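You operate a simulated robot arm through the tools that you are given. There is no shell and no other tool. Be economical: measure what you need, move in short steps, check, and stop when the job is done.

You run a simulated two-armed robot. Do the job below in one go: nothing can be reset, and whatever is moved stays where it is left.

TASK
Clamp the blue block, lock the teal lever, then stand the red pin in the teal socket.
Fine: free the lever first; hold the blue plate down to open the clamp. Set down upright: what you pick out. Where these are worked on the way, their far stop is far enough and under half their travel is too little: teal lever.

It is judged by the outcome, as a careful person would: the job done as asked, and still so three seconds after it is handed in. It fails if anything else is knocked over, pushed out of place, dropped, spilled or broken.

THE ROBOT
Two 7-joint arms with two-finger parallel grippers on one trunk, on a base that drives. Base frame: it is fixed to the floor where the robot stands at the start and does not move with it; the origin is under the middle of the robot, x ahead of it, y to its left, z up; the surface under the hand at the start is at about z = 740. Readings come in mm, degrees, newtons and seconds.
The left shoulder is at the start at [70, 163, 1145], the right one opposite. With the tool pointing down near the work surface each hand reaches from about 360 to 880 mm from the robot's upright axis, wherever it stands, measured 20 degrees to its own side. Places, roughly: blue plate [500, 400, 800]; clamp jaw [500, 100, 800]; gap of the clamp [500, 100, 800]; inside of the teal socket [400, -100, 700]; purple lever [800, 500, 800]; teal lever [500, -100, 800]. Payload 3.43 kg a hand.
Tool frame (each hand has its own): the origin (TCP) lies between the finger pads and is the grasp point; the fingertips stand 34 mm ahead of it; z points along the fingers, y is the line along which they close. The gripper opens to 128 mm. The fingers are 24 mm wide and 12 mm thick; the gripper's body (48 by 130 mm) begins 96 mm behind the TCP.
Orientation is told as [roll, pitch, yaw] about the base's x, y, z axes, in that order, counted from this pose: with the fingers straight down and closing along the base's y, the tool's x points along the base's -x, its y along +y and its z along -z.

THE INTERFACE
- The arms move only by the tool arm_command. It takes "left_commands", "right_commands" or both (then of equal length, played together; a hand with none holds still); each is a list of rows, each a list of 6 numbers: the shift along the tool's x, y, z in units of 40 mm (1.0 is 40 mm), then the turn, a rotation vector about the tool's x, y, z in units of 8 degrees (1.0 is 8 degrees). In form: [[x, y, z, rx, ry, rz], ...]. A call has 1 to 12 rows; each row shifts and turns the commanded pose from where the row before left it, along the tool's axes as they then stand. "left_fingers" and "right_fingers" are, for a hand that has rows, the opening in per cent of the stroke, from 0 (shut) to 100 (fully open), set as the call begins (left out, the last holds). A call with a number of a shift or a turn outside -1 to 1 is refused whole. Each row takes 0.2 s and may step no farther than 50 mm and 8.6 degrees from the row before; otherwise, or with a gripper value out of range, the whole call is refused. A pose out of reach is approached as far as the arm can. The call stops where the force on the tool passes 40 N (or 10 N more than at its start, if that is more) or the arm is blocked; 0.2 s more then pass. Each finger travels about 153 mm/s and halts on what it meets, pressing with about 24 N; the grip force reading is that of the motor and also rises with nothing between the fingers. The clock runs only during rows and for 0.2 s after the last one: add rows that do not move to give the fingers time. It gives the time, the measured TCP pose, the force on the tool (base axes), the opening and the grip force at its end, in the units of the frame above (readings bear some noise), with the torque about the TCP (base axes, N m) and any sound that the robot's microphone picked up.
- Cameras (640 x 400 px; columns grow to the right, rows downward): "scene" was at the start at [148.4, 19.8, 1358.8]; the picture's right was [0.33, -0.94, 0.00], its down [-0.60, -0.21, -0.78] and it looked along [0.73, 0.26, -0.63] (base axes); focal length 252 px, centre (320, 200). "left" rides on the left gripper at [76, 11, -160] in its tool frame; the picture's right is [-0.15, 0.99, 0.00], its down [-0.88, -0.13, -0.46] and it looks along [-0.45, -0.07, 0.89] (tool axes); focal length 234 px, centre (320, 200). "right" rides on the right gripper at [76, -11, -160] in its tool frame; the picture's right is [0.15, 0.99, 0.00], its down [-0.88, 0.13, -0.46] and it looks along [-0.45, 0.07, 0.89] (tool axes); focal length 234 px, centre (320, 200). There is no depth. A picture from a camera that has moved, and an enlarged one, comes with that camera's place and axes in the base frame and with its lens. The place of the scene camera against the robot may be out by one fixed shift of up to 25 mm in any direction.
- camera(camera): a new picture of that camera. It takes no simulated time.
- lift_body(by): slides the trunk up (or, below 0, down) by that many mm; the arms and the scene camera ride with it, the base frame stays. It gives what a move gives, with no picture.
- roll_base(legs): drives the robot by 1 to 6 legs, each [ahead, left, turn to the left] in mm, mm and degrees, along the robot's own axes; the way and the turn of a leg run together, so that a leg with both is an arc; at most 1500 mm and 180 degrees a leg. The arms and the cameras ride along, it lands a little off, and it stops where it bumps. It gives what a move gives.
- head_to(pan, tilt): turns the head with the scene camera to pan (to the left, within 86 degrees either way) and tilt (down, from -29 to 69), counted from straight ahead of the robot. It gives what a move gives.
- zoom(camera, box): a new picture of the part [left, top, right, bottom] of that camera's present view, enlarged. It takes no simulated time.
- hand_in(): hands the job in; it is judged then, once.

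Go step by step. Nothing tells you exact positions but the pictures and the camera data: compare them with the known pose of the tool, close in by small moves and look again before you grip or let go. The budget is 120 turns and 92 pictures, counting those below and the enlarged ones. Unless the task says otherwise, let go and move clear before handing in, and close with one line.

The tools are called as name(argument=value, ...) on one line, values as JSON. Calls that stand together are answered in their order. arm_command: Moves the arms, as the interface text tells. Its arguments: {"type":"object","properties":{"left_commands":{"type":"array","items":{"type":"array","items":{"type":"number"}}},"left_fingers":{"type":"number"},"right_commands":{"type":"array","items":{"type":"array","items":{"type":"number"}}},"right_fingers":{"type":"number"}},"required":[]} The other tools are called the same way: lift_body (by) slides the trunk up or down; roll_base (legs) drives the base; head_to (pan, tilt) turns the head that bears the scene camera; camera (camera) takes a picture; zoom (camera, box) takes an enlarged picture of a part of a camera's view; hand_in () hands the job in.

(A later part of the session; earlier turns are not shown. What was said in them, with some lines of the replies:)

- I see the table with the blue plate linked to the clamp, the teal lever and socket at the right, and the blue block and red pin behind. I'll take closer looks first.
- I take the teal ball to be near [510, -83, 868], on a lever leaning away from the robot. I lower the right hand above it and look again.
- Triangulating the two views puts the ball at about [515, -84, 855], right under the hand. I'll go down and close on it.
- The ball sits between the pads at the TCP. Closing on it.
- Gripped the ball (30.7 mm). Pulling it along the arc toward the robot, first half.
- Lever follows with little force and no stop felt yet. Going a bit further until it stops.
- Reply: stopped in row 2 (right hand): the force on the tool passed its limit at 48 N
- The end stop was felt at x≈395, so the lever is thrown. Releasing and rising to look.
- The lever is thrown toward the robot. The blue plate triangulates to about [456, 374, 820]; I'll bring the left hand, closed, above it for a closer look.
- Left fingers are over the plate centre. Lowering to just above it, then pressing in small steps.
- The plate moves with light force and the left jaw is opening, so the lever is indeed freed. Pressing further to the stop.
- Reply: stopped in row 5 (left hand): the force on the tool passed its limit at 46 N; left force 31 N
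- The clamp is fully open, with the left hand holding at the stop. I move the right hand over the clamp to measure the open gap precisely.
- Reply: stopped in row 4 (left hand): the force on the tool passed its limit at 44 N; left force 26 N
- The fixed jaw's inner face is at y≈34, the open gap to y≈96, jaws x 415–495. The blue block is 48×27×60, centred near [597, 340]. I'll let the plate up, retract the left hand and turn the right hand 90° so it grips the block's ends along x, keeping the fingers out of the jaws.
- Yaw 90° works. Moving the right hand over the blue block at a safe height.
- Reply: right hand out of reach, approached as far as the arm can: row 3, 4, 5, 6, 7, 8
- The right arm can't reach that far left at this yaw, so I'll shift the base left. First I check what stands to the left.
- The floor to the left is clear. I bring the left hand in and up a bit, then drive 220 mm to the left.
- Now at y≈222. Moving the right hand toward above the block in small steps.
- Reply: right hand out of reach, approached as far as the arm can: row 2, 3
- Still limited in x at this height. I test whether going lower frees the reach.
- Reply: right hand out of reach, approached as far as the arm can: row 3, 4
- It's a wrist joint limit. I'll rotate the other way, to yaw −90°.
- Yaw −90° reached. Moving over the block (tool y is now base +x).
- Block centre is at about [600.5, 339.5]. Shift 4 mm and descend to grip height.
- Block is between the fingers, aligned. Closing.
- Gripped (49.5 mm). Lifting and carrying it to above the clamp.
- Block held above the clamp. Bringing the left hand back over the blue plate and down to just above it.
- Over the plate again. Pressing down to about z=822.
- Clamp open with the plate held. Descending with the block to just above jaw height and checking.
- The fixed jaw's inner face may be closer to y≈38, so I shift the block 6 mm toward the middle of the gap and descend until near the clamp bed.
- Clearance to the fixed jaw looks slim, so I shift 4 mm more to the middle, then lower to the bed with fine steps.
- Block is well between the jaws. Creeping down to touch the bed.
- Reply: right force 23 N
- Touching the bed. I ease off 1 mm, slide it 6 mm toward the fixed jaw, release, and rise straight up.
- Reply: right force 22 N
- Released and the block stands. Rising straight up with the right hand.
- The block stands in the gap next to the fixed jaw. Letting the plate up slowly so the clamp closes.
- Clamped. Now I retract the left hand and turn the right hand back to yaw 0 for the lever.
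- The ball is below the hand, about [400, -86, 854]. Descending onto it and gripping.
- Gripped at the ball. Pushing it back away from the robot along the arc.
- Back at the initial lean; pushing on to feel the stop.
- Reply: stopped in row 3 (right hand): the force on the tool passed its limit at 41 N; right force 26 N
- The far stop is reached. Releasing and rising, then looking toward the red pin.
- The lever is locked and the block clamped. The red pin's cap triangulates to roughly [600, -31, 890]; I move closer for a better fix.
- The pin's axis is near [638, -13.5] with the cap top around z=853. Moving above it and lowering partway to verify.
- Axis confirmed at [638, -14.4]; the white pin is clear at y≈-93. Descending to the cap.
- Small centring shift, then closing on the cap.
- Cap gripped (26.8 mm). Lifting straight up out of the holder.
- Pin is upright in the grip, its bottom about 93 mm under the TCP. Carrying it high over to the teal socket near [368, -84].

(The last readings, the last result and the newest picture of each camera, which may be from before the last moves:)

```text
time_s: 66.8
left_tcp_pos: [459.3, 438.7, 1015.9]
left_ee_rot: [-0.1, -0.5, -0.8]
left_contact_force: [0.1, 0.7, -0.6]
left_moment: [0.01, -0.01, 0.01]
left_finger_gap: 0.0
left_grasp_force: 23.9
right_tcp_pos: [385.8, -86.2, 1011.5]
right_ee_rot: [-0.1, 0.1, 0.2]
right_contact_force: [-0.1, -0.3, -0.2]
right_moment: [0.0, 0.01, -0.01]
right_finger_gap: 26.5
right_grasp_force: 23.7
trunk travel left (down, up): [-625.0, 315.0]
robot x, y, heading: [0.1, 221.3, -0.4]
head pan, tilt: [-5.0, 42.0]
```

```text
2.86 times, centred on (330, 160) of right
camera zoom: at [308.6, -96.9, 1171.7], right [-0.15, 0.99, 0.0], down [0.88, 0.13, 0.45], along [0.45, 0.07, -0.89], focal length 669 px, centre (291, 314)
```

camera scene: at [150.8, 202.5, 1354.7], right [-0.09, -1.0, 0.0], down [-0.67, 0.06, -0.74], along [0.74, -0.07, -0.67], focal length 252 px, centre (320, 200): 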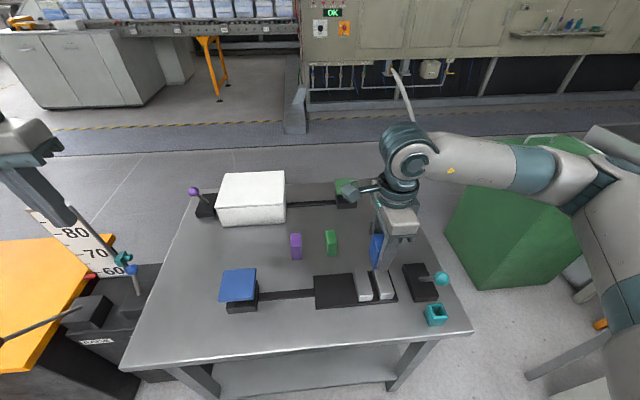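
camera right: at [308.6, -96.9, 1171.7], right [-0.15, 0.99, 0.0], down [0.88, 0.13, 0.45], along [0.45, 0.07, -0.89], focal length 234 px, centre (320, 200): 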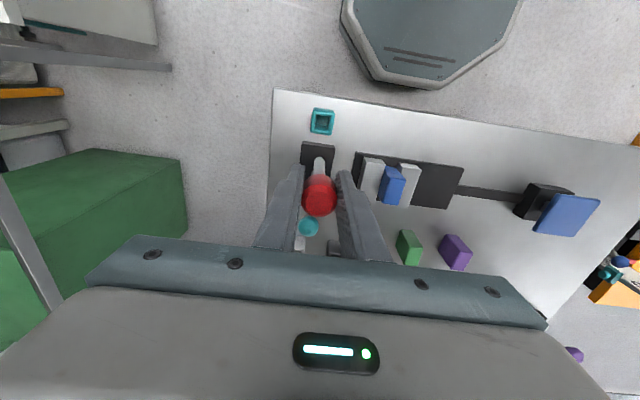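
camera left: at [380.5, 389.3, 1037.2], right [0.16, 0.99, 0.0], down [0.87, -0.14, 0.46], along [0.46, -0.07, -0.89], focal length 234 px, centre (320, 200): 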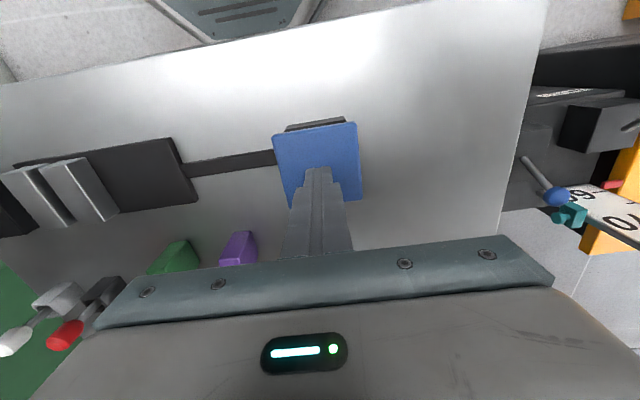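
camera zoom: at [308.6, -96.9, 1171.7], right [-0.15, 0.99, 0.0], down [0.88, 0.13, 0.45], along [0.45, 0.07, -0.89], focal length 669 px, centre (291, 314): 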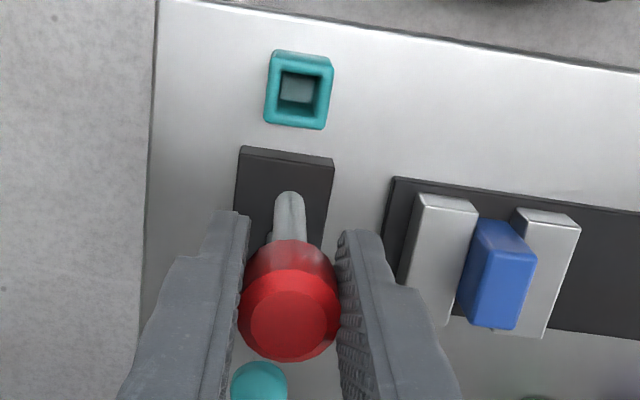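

The socket's hole centres at about [370.5, -82.4]; the same view places the pin tip exactly where the TCP says. Aligning and lowering until the tip is just above the socket.

arm_command(right_commands=[[0.38, 0.09, 0, 0, 0, 0], [0, 0, 0.8, 0, 0, 0], [0, 0, 0.8, 0, 0, 0], [0, 0, 0.8, 0, 0, 0], [0, 0, 0.3, 0, 0, 0], [0, 0, 0, 0, 0, 0]])

zoom(camera="right", box=[270, 90, 370, 230])

zoom(camera="scene", box=[400, 260, 480, 330])

```text
time_s: 68.2
left_tcp_pos: [458.0, 438.2, 1015.9]
left_ee_rot: [0.0, -0.7, -0.8]
left_contact_force: [0.3, 0.0, -0.6]
left_moment: [-0.05, 0.0, -0.01]
left_finger_gap: 0.1
left_grasp_force: 24.0
right_tcp_pos: [372.6, -84.1, 904.6]
right_ee_rot: [-0.3, 0.3, 0.0]
right_contact_force: [0.1, -0.9, -0.8]
right_moment: [0.0, -0.02, -0.01]
right_finger_gap: 26.5
right_grasp_force: 23.7
right hand out of reach, approached as far as the arm can: row 4
trunk travel left (down, up): [-625.0, 315.0]
robot x, y, heading: [0.4, 221.1, -0.3]
head pan, tilt: [-5.0, 42.0]
```

```text
2.86 times, centred on (320, 160) of right
camera zoom: at [297.4, -95.5, 1063.8], right [-0.15, 0.99, 0.0], down [0.88, 0.13, 0.45], along [0.45, 0.07, -0.89], focal length 669 px, centre (320, 314)
```

zoom: 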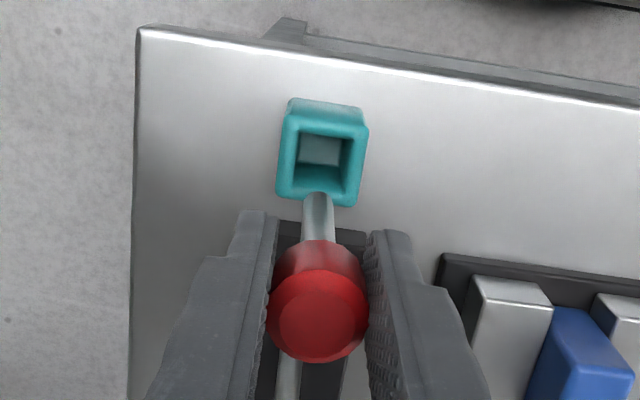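

```text
5.71 times, centred on (440, 295) of scene
camera zoom: at [151.4, 204.0, 1354.6], right [-0.09, -1.0, 0.0], down [-0.67, 0.06, -0.74], along [0.74, -0.07, -0.67], focal length 1439 px, centre (-366, -343)
```

zoom: 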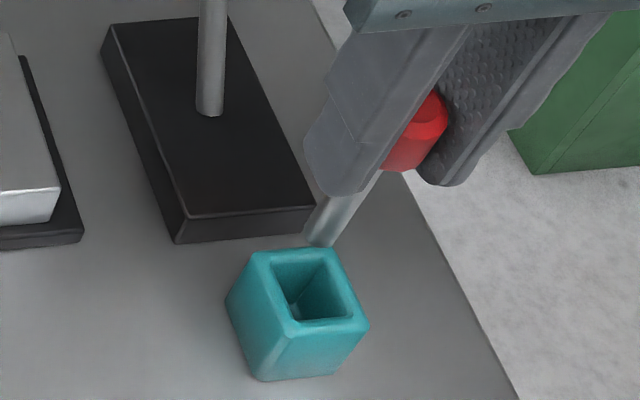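

The socket's centre is refined to [367, -83.5], top at z≈789. I shift about 7 mm toward the robot and check it is reachable.

arm_command(right_commands=[[0.09, 0.01, 0, 0, 0, 0], [0.08, 0, 0, 0, 0, 0], [0, 0, 0, 0, 0, 0]])

zoom(camera="right", box=[270, 90, 370, 230])

```text
time_s: 69.0
left_tcp_pos: [458.0, 437.6, 1015.1]
left_ee_rot: [0.0, -0.6, -0.8]
left_contact_force: [-0.5, -0.5, 0.0]
left_moment: [-0.02, -0.02, 0.02]
left_finger_gap: 0.0
left_grasp_force: 24.0
right_tcp_pos: [373.3, -83.8, 904.9]
right_ee_rot: [-0.1, 0.3, 0.2]
right_contact_force: [0.8, -0.4, -0.5]
right_moment: [0.01, 0.01, -0.01]
right_finger_gap: 26.6
right_grasp_force: 24.1
right hand out of reach, approached as far as the arm can: row 1, 2
trunk travel left (down, up): [-625.0, 315.0]
robot x, y, heading: [3.4, 219.8, -0.3]
head pan, tilt: [-5.0, 42.0]
```

```text
2.86 times, centred on (320, 160) of right
camera zoom: at [297.6, -95.5, 1064.0], right [-0.15, 0.99, 0.0], down [0.88, 0.13, 0.45], along [0.45, 0.07, -0.89], focal length 669 px, centre (320, 314)
```

zoom: 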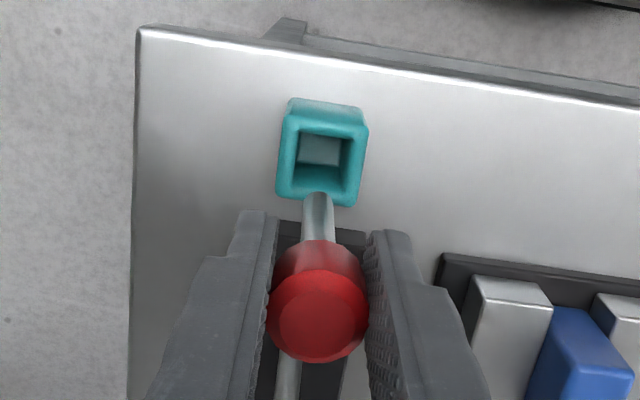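

The right arm is too folded to come nearer. I raise the pin and back the base off by 120 mm.

arm_command(right_commands=[[-0.1, 0, -0.7, 0, 0, 0], [0, 0, -0.8, 0, 0, 0]])

roll_base(legs=[[-120, 0, 0]])

```text
time_s: 69.6
left_tcp_pos: [457.6, 438.2, 1015.2]
left_ee_rot: [-0.1, -0.6, -0.9]
left_contact_force: [-0.2, 0.5, 0.8]
left_moment: [0.02, -0.01, -0.01]
left_finger_gap: 0.1
left_grasp_force: 23.8
right_tcp_pos: [378.8, -83.7, 964.3]
right_ee_rot: [-0.1, 0.2, 0.1]
right_contact_force: [0.0, -0.9, 0.5]
right_moment: [-0.03, -0.01, 0.03]
right_finger_gap: 26.7
right_grasp_force: 24.2
trunk travel left (down, up): [-625.0, 315.0]
robot x, y, heading: [2.1, 223.7, -0.3]
head pan, tilt: [-5.0, 42.0]
```

```text
time_s: 70.8
left_tcp_pos: [338.3, 439.5, 1015.4]
left_ee_rot: [0.0, -0.6, -0.7]
left_contact_force: [-0.2, -0.2, 0.1]
left_moment: [0.0, -0.01, -0.01]
left_finger_gap: 0.0
left_grasp_force: 23.7
right_tcp_pos: [257.9, -81.0, 963.0]
right_ee_rot: [-0.1, 0.1, 0.1]
right_contact_force: [-0.2, 0.4, -0.5]
right_moment: [-0.01, -0.02, 0.0]
right_finger_gap: 26.3
right_grasp_force: 23.8
trunk travel left (down, up): [-625.0, 315.0]
robot x, y, heading: [-121.4, 223.1, -0.3]
head pan, tilt: [-5.0, 42.0]
```

Now moving the pin forward over the socket again.

arm_command(right_commands=[[-0.9, -0.03, 0, 0, 0, 0], [-0.9, -0.03, 0, 0, 0, 0], [-0.9, 0, 0, 0, 0, 0], [0, 0, 0.7, 0, 0, 0], [0, 0, 0.75, 0, 0, 0], [0, 0, 0, 0, 0, 0]])

zoom(camera="right", box=[270, 90, 370, 230])

camera(camera="scene")

```text
time_s: 72.2
left_tcp_pos: [338.7, 439.3, 1014.6]
left_ee_rot: [0.0, -0.5, -0.8]
left_contact_force: [-0.2, 0.2, -0.6]
left_moment: [0.0, -0.01, -0.01]
left_finger_gap: 0.2
left_grasp_force: 23.8
right_tcp_pos: [365.9, -83.8, 905.1]
right_ee_rot: [-0.1, 0.1, 0.2]
right_contact_force: [0.2, -0.4, 0.0]
right_moment: [0.01, 0.02, -0.01]
right_finger_gap: 26.5
right_grasp_force: 24.5
trunk travel left (down, up): [-625.0, 315.0]
robot x, y, heading: [-117.4, 224.2, -0.5]
head pan, tilt: [-5.0, 42.0]
```

```text
2.86 times, centred on (320, 160) of right
camera zoom: at [289.0, -96.3, 1065.4], right [-0.15, 0.99, 0.0], down [0.88, 0.13, 0.45], along [0.45, 0.07, -0.89], focal length 669 px, centre (320, 314)
```

zoom: 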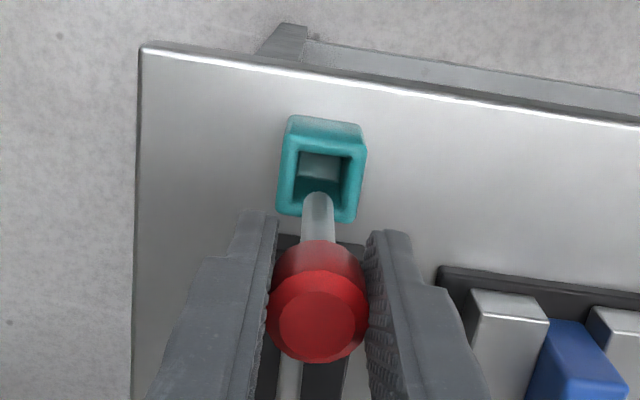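

```text
29 pictures are left
camera scene: at [31.7, 205.1, 1354.6], right [-0.09, -1.0, 0.0], down [-0.67, 0.06, -0.74], along [0.74, -0.07, -0.67], focal length 252 px, centre (320, 200)
```

scene: 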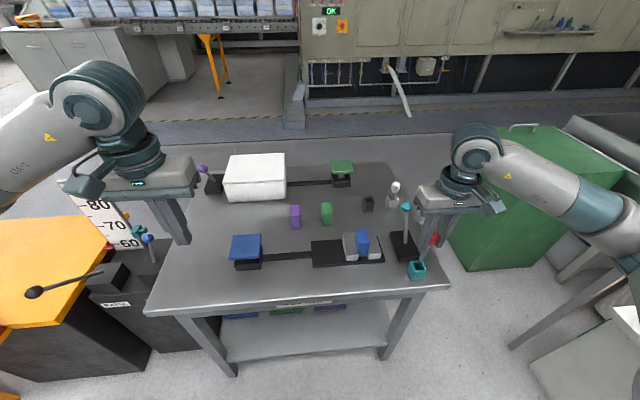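

The pin tip is about 4–5 mm too far ahead of the hole. I shift 4 mm nearer and lower to just above the rim for a check.

arm_command(right_commands=[[0.11, 0.02, 0, 0, 0, 0], [0, 0, 0.25, 0, 0, 0], [0, 0, 0, 0, 0, 0]])

zoom(camera="right", box=[280, 110, 360, 210])

zoom(camera="scene", box=[390, 220, 450, 285])

```text
time_s: 73.0
left_tcp_pos: [337.8, 439.9, 1015.3]
left_ee_rot: [-0.1, -0.6, -0.9]
left_contact_force: [0.7, 0.0, 0.3]
left_moment: [-0.02, -0.02, -0.01]
left_finger_gap: 0.0
left_grasp_force: 24.2
right_tcp_pos: [362.1, -83.1, 896.9]
right_ee_rot: [-0.1, 0.1, 0.1]
right_contact_force: [0.4, -0.2, -0.4]
right_moment: [0.02, -0.01, 0.0]
right_finger_gap: 26.7
right_grasp_force: 24.4
trunk travel left (down, up): [-625.0, 315.0]
robot x, y, heading: [-119.3, 223.1, -0.6]
head pan, tilt: [-5.0, 42.0]
```

```text
4.00 times, centred on (320, 160) of right
camera zoom: at [285.4, -95.9, 1055.2], right [-0.15, 0.99, 0.0], down [0.88, 0.13, 0.45], along [0.45, 0.07, -0.89], focal length 937 px, centre (320, 360)
```

zoom: 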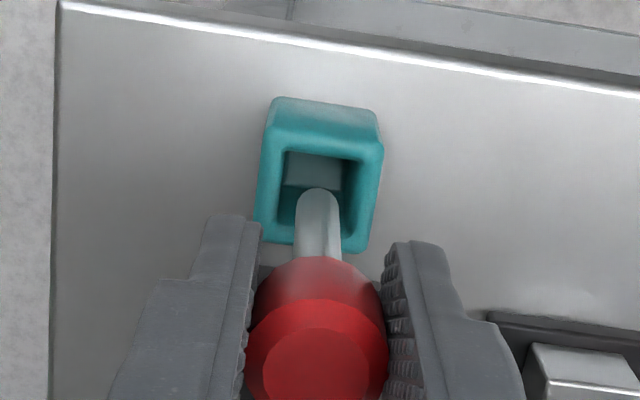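

```text
6.15 times, centred on (420, 252) of scene
camera zoom: at [31.6, 204.9, 1354.6], right [-0.09, -1.0, 0.0], down [-0.67, 0.06, -0.74], along [0.74, -0.07, -0.67], focal length 1550 px, centre (-295, -123)
```

zoom: 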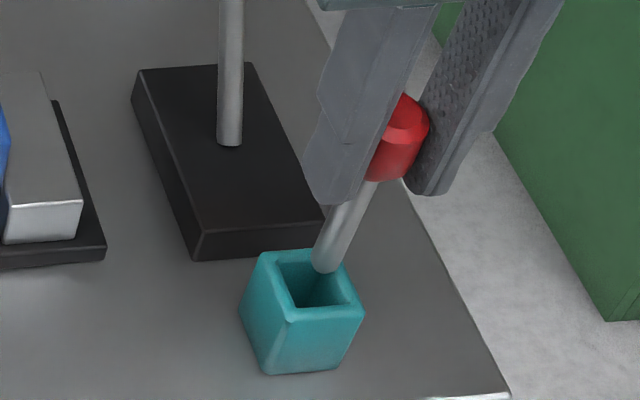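

The tip is over the hole. Lowering into the socket in small steps.

arm_command(right_commands=[[0, 0, 0.2, 0, 0, 0], [0, 0, 0.2, 0, 0, 0], [0, 0, 0.2, 0, 0, 0], [0, 0, 0.2, 0, 0, 0]])

zoom(camera="right", box=[280, 110, 360, 210])

zoom(camera="scene", box=[390, 220, 450, 285])

```text
time_s: 74.0
left_tcp_pos: [338.6, 439.3, 1016.0]
left_ee_rot: [-0.1, -0.4, -0.6]
left_contact_force: [-0.3, 0.8, 0.5]
left_moment: [0.03, -0.04, -0.05]
left_finger_gap: 0.1
left_grasp_force: 23.8
right_tcp_pos: [362.6, -83.2, 862.5]
right_ee_rot: [0.0, 0.0, 0.2]
right_contact_force: [-0.3, -0.3, -1.8]
right_moment: [0.0, -0.04, 0.01]
right_finger_gap: 26.6
right_grasp_force: 23.6
trunk travel left (down, up): [-625.0, 315.0]
robot x, y, heading: [-122.6, 223.0, -0.3]
head pan, tilt: [-5.0, 42.0]
```

```text
4.00 times, centred on (320, 160) of right
camera zoom: at [285.7, -96.2, 1022.4], right [-0.15, 0.99, 0.0], down [0.88, 0.13, 0.45], along [0.45, 0.07, -0.89], focal length 937 px, centre (320, 360)
```

zoom: 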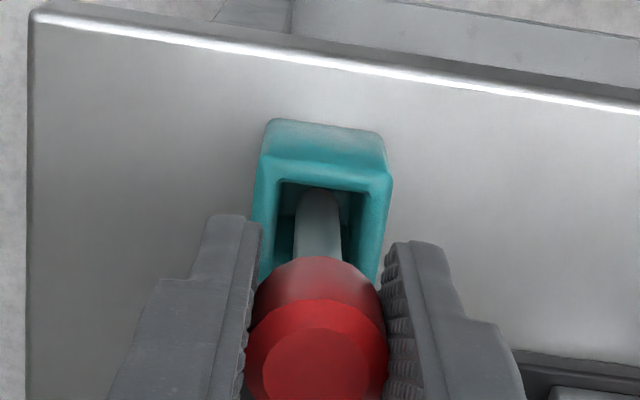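

```text
6.15 times, centred on (420, 252) of scene
camera zoom: at [31.7, 204.7, 1354.6], right [-0.09, -1.0, 0.0], down [-0.67, 0.06, -0.74], along [0.74, -0.07, -0.67], focal length 1550 px, centre (-295, -123)
```

zoom: 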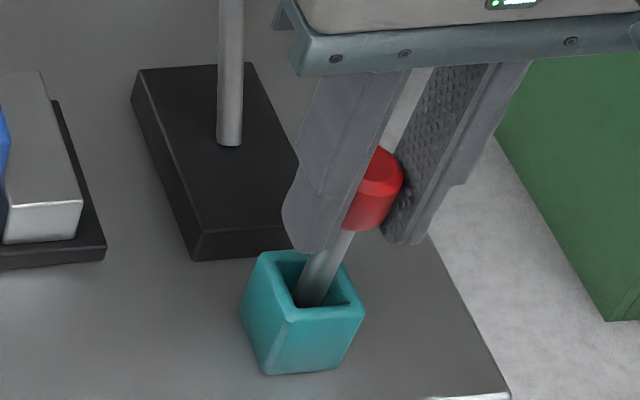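

The pin is inside the socket without contact. Lowering to the floor.

arm_command(right_commands=[[0, 0, 0.15, 0, 0, 0], [0, 0, 0.12, 0, 0, 0], [0, 0, 0.08, 0, 0, 0], [0, 0, 0.06, 0, 0, 0]])

```text
time_s: 75.0
left_tcp_pos: [338.5, 438.1, 1015.8]
left_ee_rot: [0.0, -0.5, -0.8]
left_contact_force: [0.2, 0.7, 0.5]
left_moment: [-0.04, -0.07, 0.02]
left_finger_gap: 0.0
left_grasp_force: 23.5
right_tcp_pos: [361.0, -85.1, 846.3]
right_ee_rot: [0.0, 0.1, 0.1]
right_contact_force: [-0.1, 0.7, -0.9]
right_moment: [0.02, -0.03, 0.01]
right_finger_gap: 26.4
right_grasp_force: 24.2
trunk travel left (down, up): [-625.0, 315.0]
robot x, y, heading: [-120.6, 220.4, -0.5]
head pan, tilt: [-5.0, 42.0]
```

arm_command(right_commands=[[0, 0, 0.04, 0, 0, 0], [0, 0, 0.04, 0, 0, 0]])

```text
time_s: 75.6
left_tcp_pos: [338.8, 438.6, 1016.0]
left_ee_rot: [0.0, -0.6, -0.8]
left_contact_force: [0.9, 0.0, -0.4]
left_moment: [-0.02, -0.01, -0.03]
left_finger_gap: 0.0
left_grasp_force: 24.1
right_tcp_pos: [361.9, -83.2, 844.3]
right_ee_rot: [-0.1, 0.1, 0.1]
right_contact_force: [-0.1, -0.1, 0.5]
right_moment: [-0.02, -0.02, 0.02]
right_finger_gap: 26.5
right_grasp_force: 23.8
trunk travel left (down, up): [-625.0, 315.0]
robot x, y, heading: [-123.5, 224.5, -0.1]
head pan, tilt: [-5.0, 42.0]
```

arm_command(right_commands=[[0, 0, 0.04, 0, 0, 0], [0, 0, 0.04, 0, 0, 0]])

zoom(camera="scene", box=[390, 220, 450, 285])

```text
time_s: 76.2
left_tcp_pos: [337.5, 438.2, 1016.9]
left_ee_rot: [-0.2, -0.6, -0.7]
left_contact_force: [0.2, 0.3, 0.8]
left_moment: [0.04, 0.05, -0.03]
left_finger_gap: 0.2
left_grasp_force: 23.8
right_tcp_pos: [360.9, -83.4, 841.6]
right_ee_rot: [-0.1, 0.1, 0.1]
right_contact_force: [-0.1, -2.1, 13.1]
right_moment: [-0.12, -0.05, -0.02]
right_finger_gap: 26.6
right_grasp_force: 23.9
trunk travel left (down, up): [-625.0, 315.0]
robot x, y, heading: [-117.4, 220.2, -0.2]
head pan, tilt: [-5.0, 42.0]
```

```text
6.15 times, centred on (420, 252) of scene
camera zoom: at [30.5, 205.3, 1355.0], right [-0.09, -1.0, 0.0], down [-0.67, 0.06, -0.74], along [0.74, -0.07, -0.67], focal length 1550 px, centre (-295, -123)
```

zoom: 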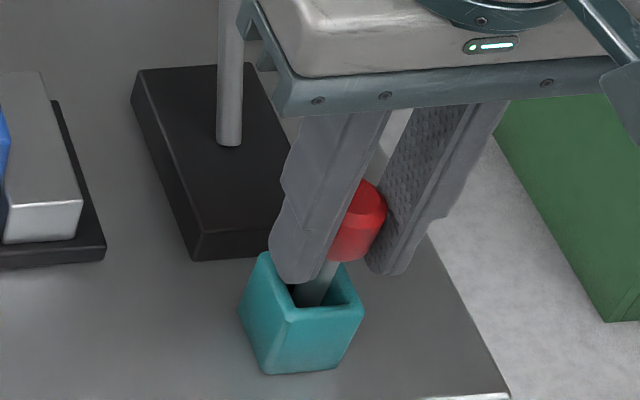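

The pin touches the socket floor. Opening gently, then rising straight up.

arm_command(right_commands=[[0, 0, -0.02, 0, 0, 0], [0, 0, 0, 0, 0, 0]])

arm_command(right_commands=[[0, 0, 0, 0, 0, 0], [0, 0, 0, 0, 0, 0], [0, 0, 0, 0, 0, 0]], right_fingers=40)

zoom(camera="right", box=[240, 100, 400, 230])

```text
time_s: 76.8
left_tcp_pos: [338.2, 438.7, 1015.6]
left_ee_rot: [-0.1, -0.6, -0.7]
left_contact_force: [0.0, 0.9, 0.2]
left_moment: [0.05, 0.03, 0.06]
left_finger_gap: 0.0
left_grasp_force: 24.5
right_tcp_pos: [361.3, -83.3, 841.4]
right_ee_rot: [-0.1, 0.0, 0.2]
right_contact_force: [3.5, -0.4, 12.1]
right_moment: [-0.04, -0.29, -0.02]
right_finger_gap: 26.6
right_grasp_force: 23.6
trunk travel left (down, up): [-625.0, 315.0]
robot x, y, heading: [-116.6, 221.5, -0.6]
head pan, tilt: [-5.0, 42.0]
```

```text
time_s: 77.6
left_tcp_pos: [337.9, 439.6, 1016.2]
left_ee_rot: [0.0, -0.5, -0.8]
left_contact_force: [0.1, -0.5, -0.6]
left_moment: [0.02, -0.02, 0.0]
left_finger_gap: 0.0
left_grasp_force: 23.5
right_tcp_pos: [362.6, -83.6, 841.0]
right_ee_rot: [-0.1, 0.4, 0.1]
right_contact_force: [-0.5, -0.2, 0.7]
right_moment: [-0.03, -0.02, -0.03]
right_finger_gap: 50.9
right_grasp_force: 0.2
trunk travel left (down, up): [-625.0, 315.0]
robot x, y, heading: [-118.0, 222.3, -0.3]
head pan, tilt: [-5.0, 42.0]
```

```text
3.08 times, centred on (320, 165) of right
camera zoom: at [285.1, -95.9, 1000.7], right [-0.15, 0.99, 0.0], down [0.88, 0.13, 0.45], along [0.45, 0.07, -0.89], focal length 720 px, centre (320, 308)
```

zoom: 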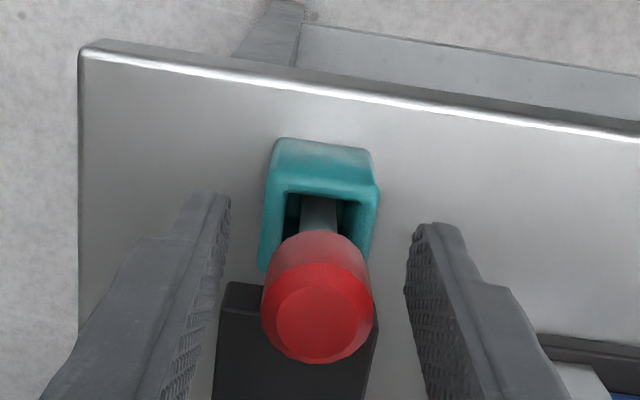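

The pin stands upright and free. Rising clear and checking everything.

arm_command(right_commands=[[0, 0, -0.4, 0, 0, 0], [0, 0, -0.8, 0, 0, 0], [0, 0, -1, 0, 0, 0], [0, 0, -1, 0, 0, 0], [0, 0, -1, 0, 0, 0], [0.5, -0.7, 0, 0, 0, 0], [0.5, -0.7, 0, 0, 0, 0], [0, 0, 0, 0, 0, 0], [0, 0, 0, 0, 0, 0], [0, 0, 0, 0, 0, 0], [0, 0, 0, 0, 0, 0], [0, 0, 0, 0, 0, 0]])

zoom(camera="scene", box=[190, 140, 460, 310])

zoom(camera="scene", box=[330, 190, 450, 285])

```text
time_s: 80.2
left_tcp_pos: [338.3, 440.8, 1015.8]
left_ee_rot: [0.0, -0.6, -0.8]
left_contact_force: [0.7, 0.3, -0.9]
left_moment: [-0.04, 0.01, -0.01]
left_finger_gap: 0.2
left_grasp_force: 24.1
right_tcp_pos: [322.8, -136.7, 1008.4]
right_ee_rot: [-0.1, 0.1, 0.1]
right_contact_force: [-0.7, -0.2, 0.0]
right_moment: [-0.01, 0.0, 0.0]
right_finger_gap: 51.2
right_grasp_force: 0.1
trunk travel left (down, up): [-625.0, 315.0]
robot x, y, heading: [-118.1, 219.5, -0.4]
head pan, tilt: [-5.0, 42.0]
```

```text
2.35 times, centred on (325, 225) of scene
camera zoom: at [31.5, 204.7, 1354.6], right [-0.09, -1.0, 0.0], down [-0.67, 0.06, -0.74], along [0.74, -0.07, -0.67], focal length 593 px, centre (308, 141)
```

zoom: 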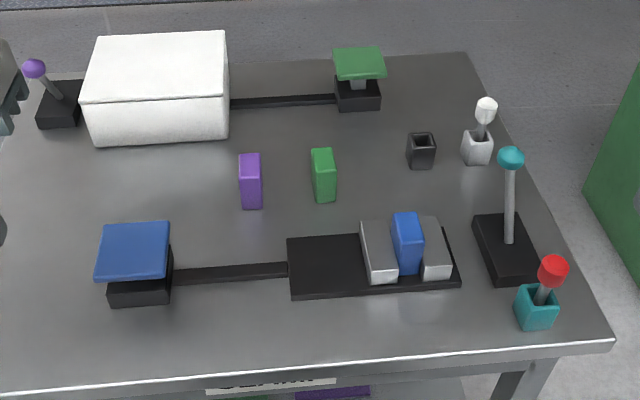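

```text
4.21 times, centred on (390, 238) of scene
camera zoom: at [31.5, 204.7, 1354.6], right [-0.09, -1.0, 0.0], down [-0.67, 0.06, -0.74], along [0.74, -0.07, -0.67], focal length 1060 px, centre (25, 42)
```

zoom: 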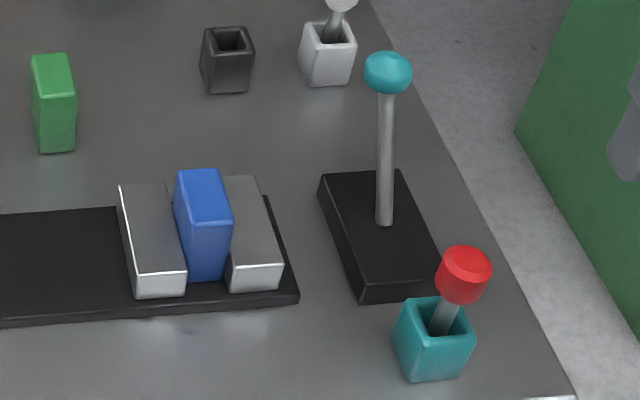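

The block is held in the clamp, the teal lever is back at its far stop, and the red pin stands upright in the teal socket. Nothing else has moved and both hands are clear, so I'm handing in.

hand_in()

```text
The job is handed in.
```

I finished all three steps and handed in the job: the blue block is clamped, the teal lever is locked, and the red pin stands upright in the teal socket.
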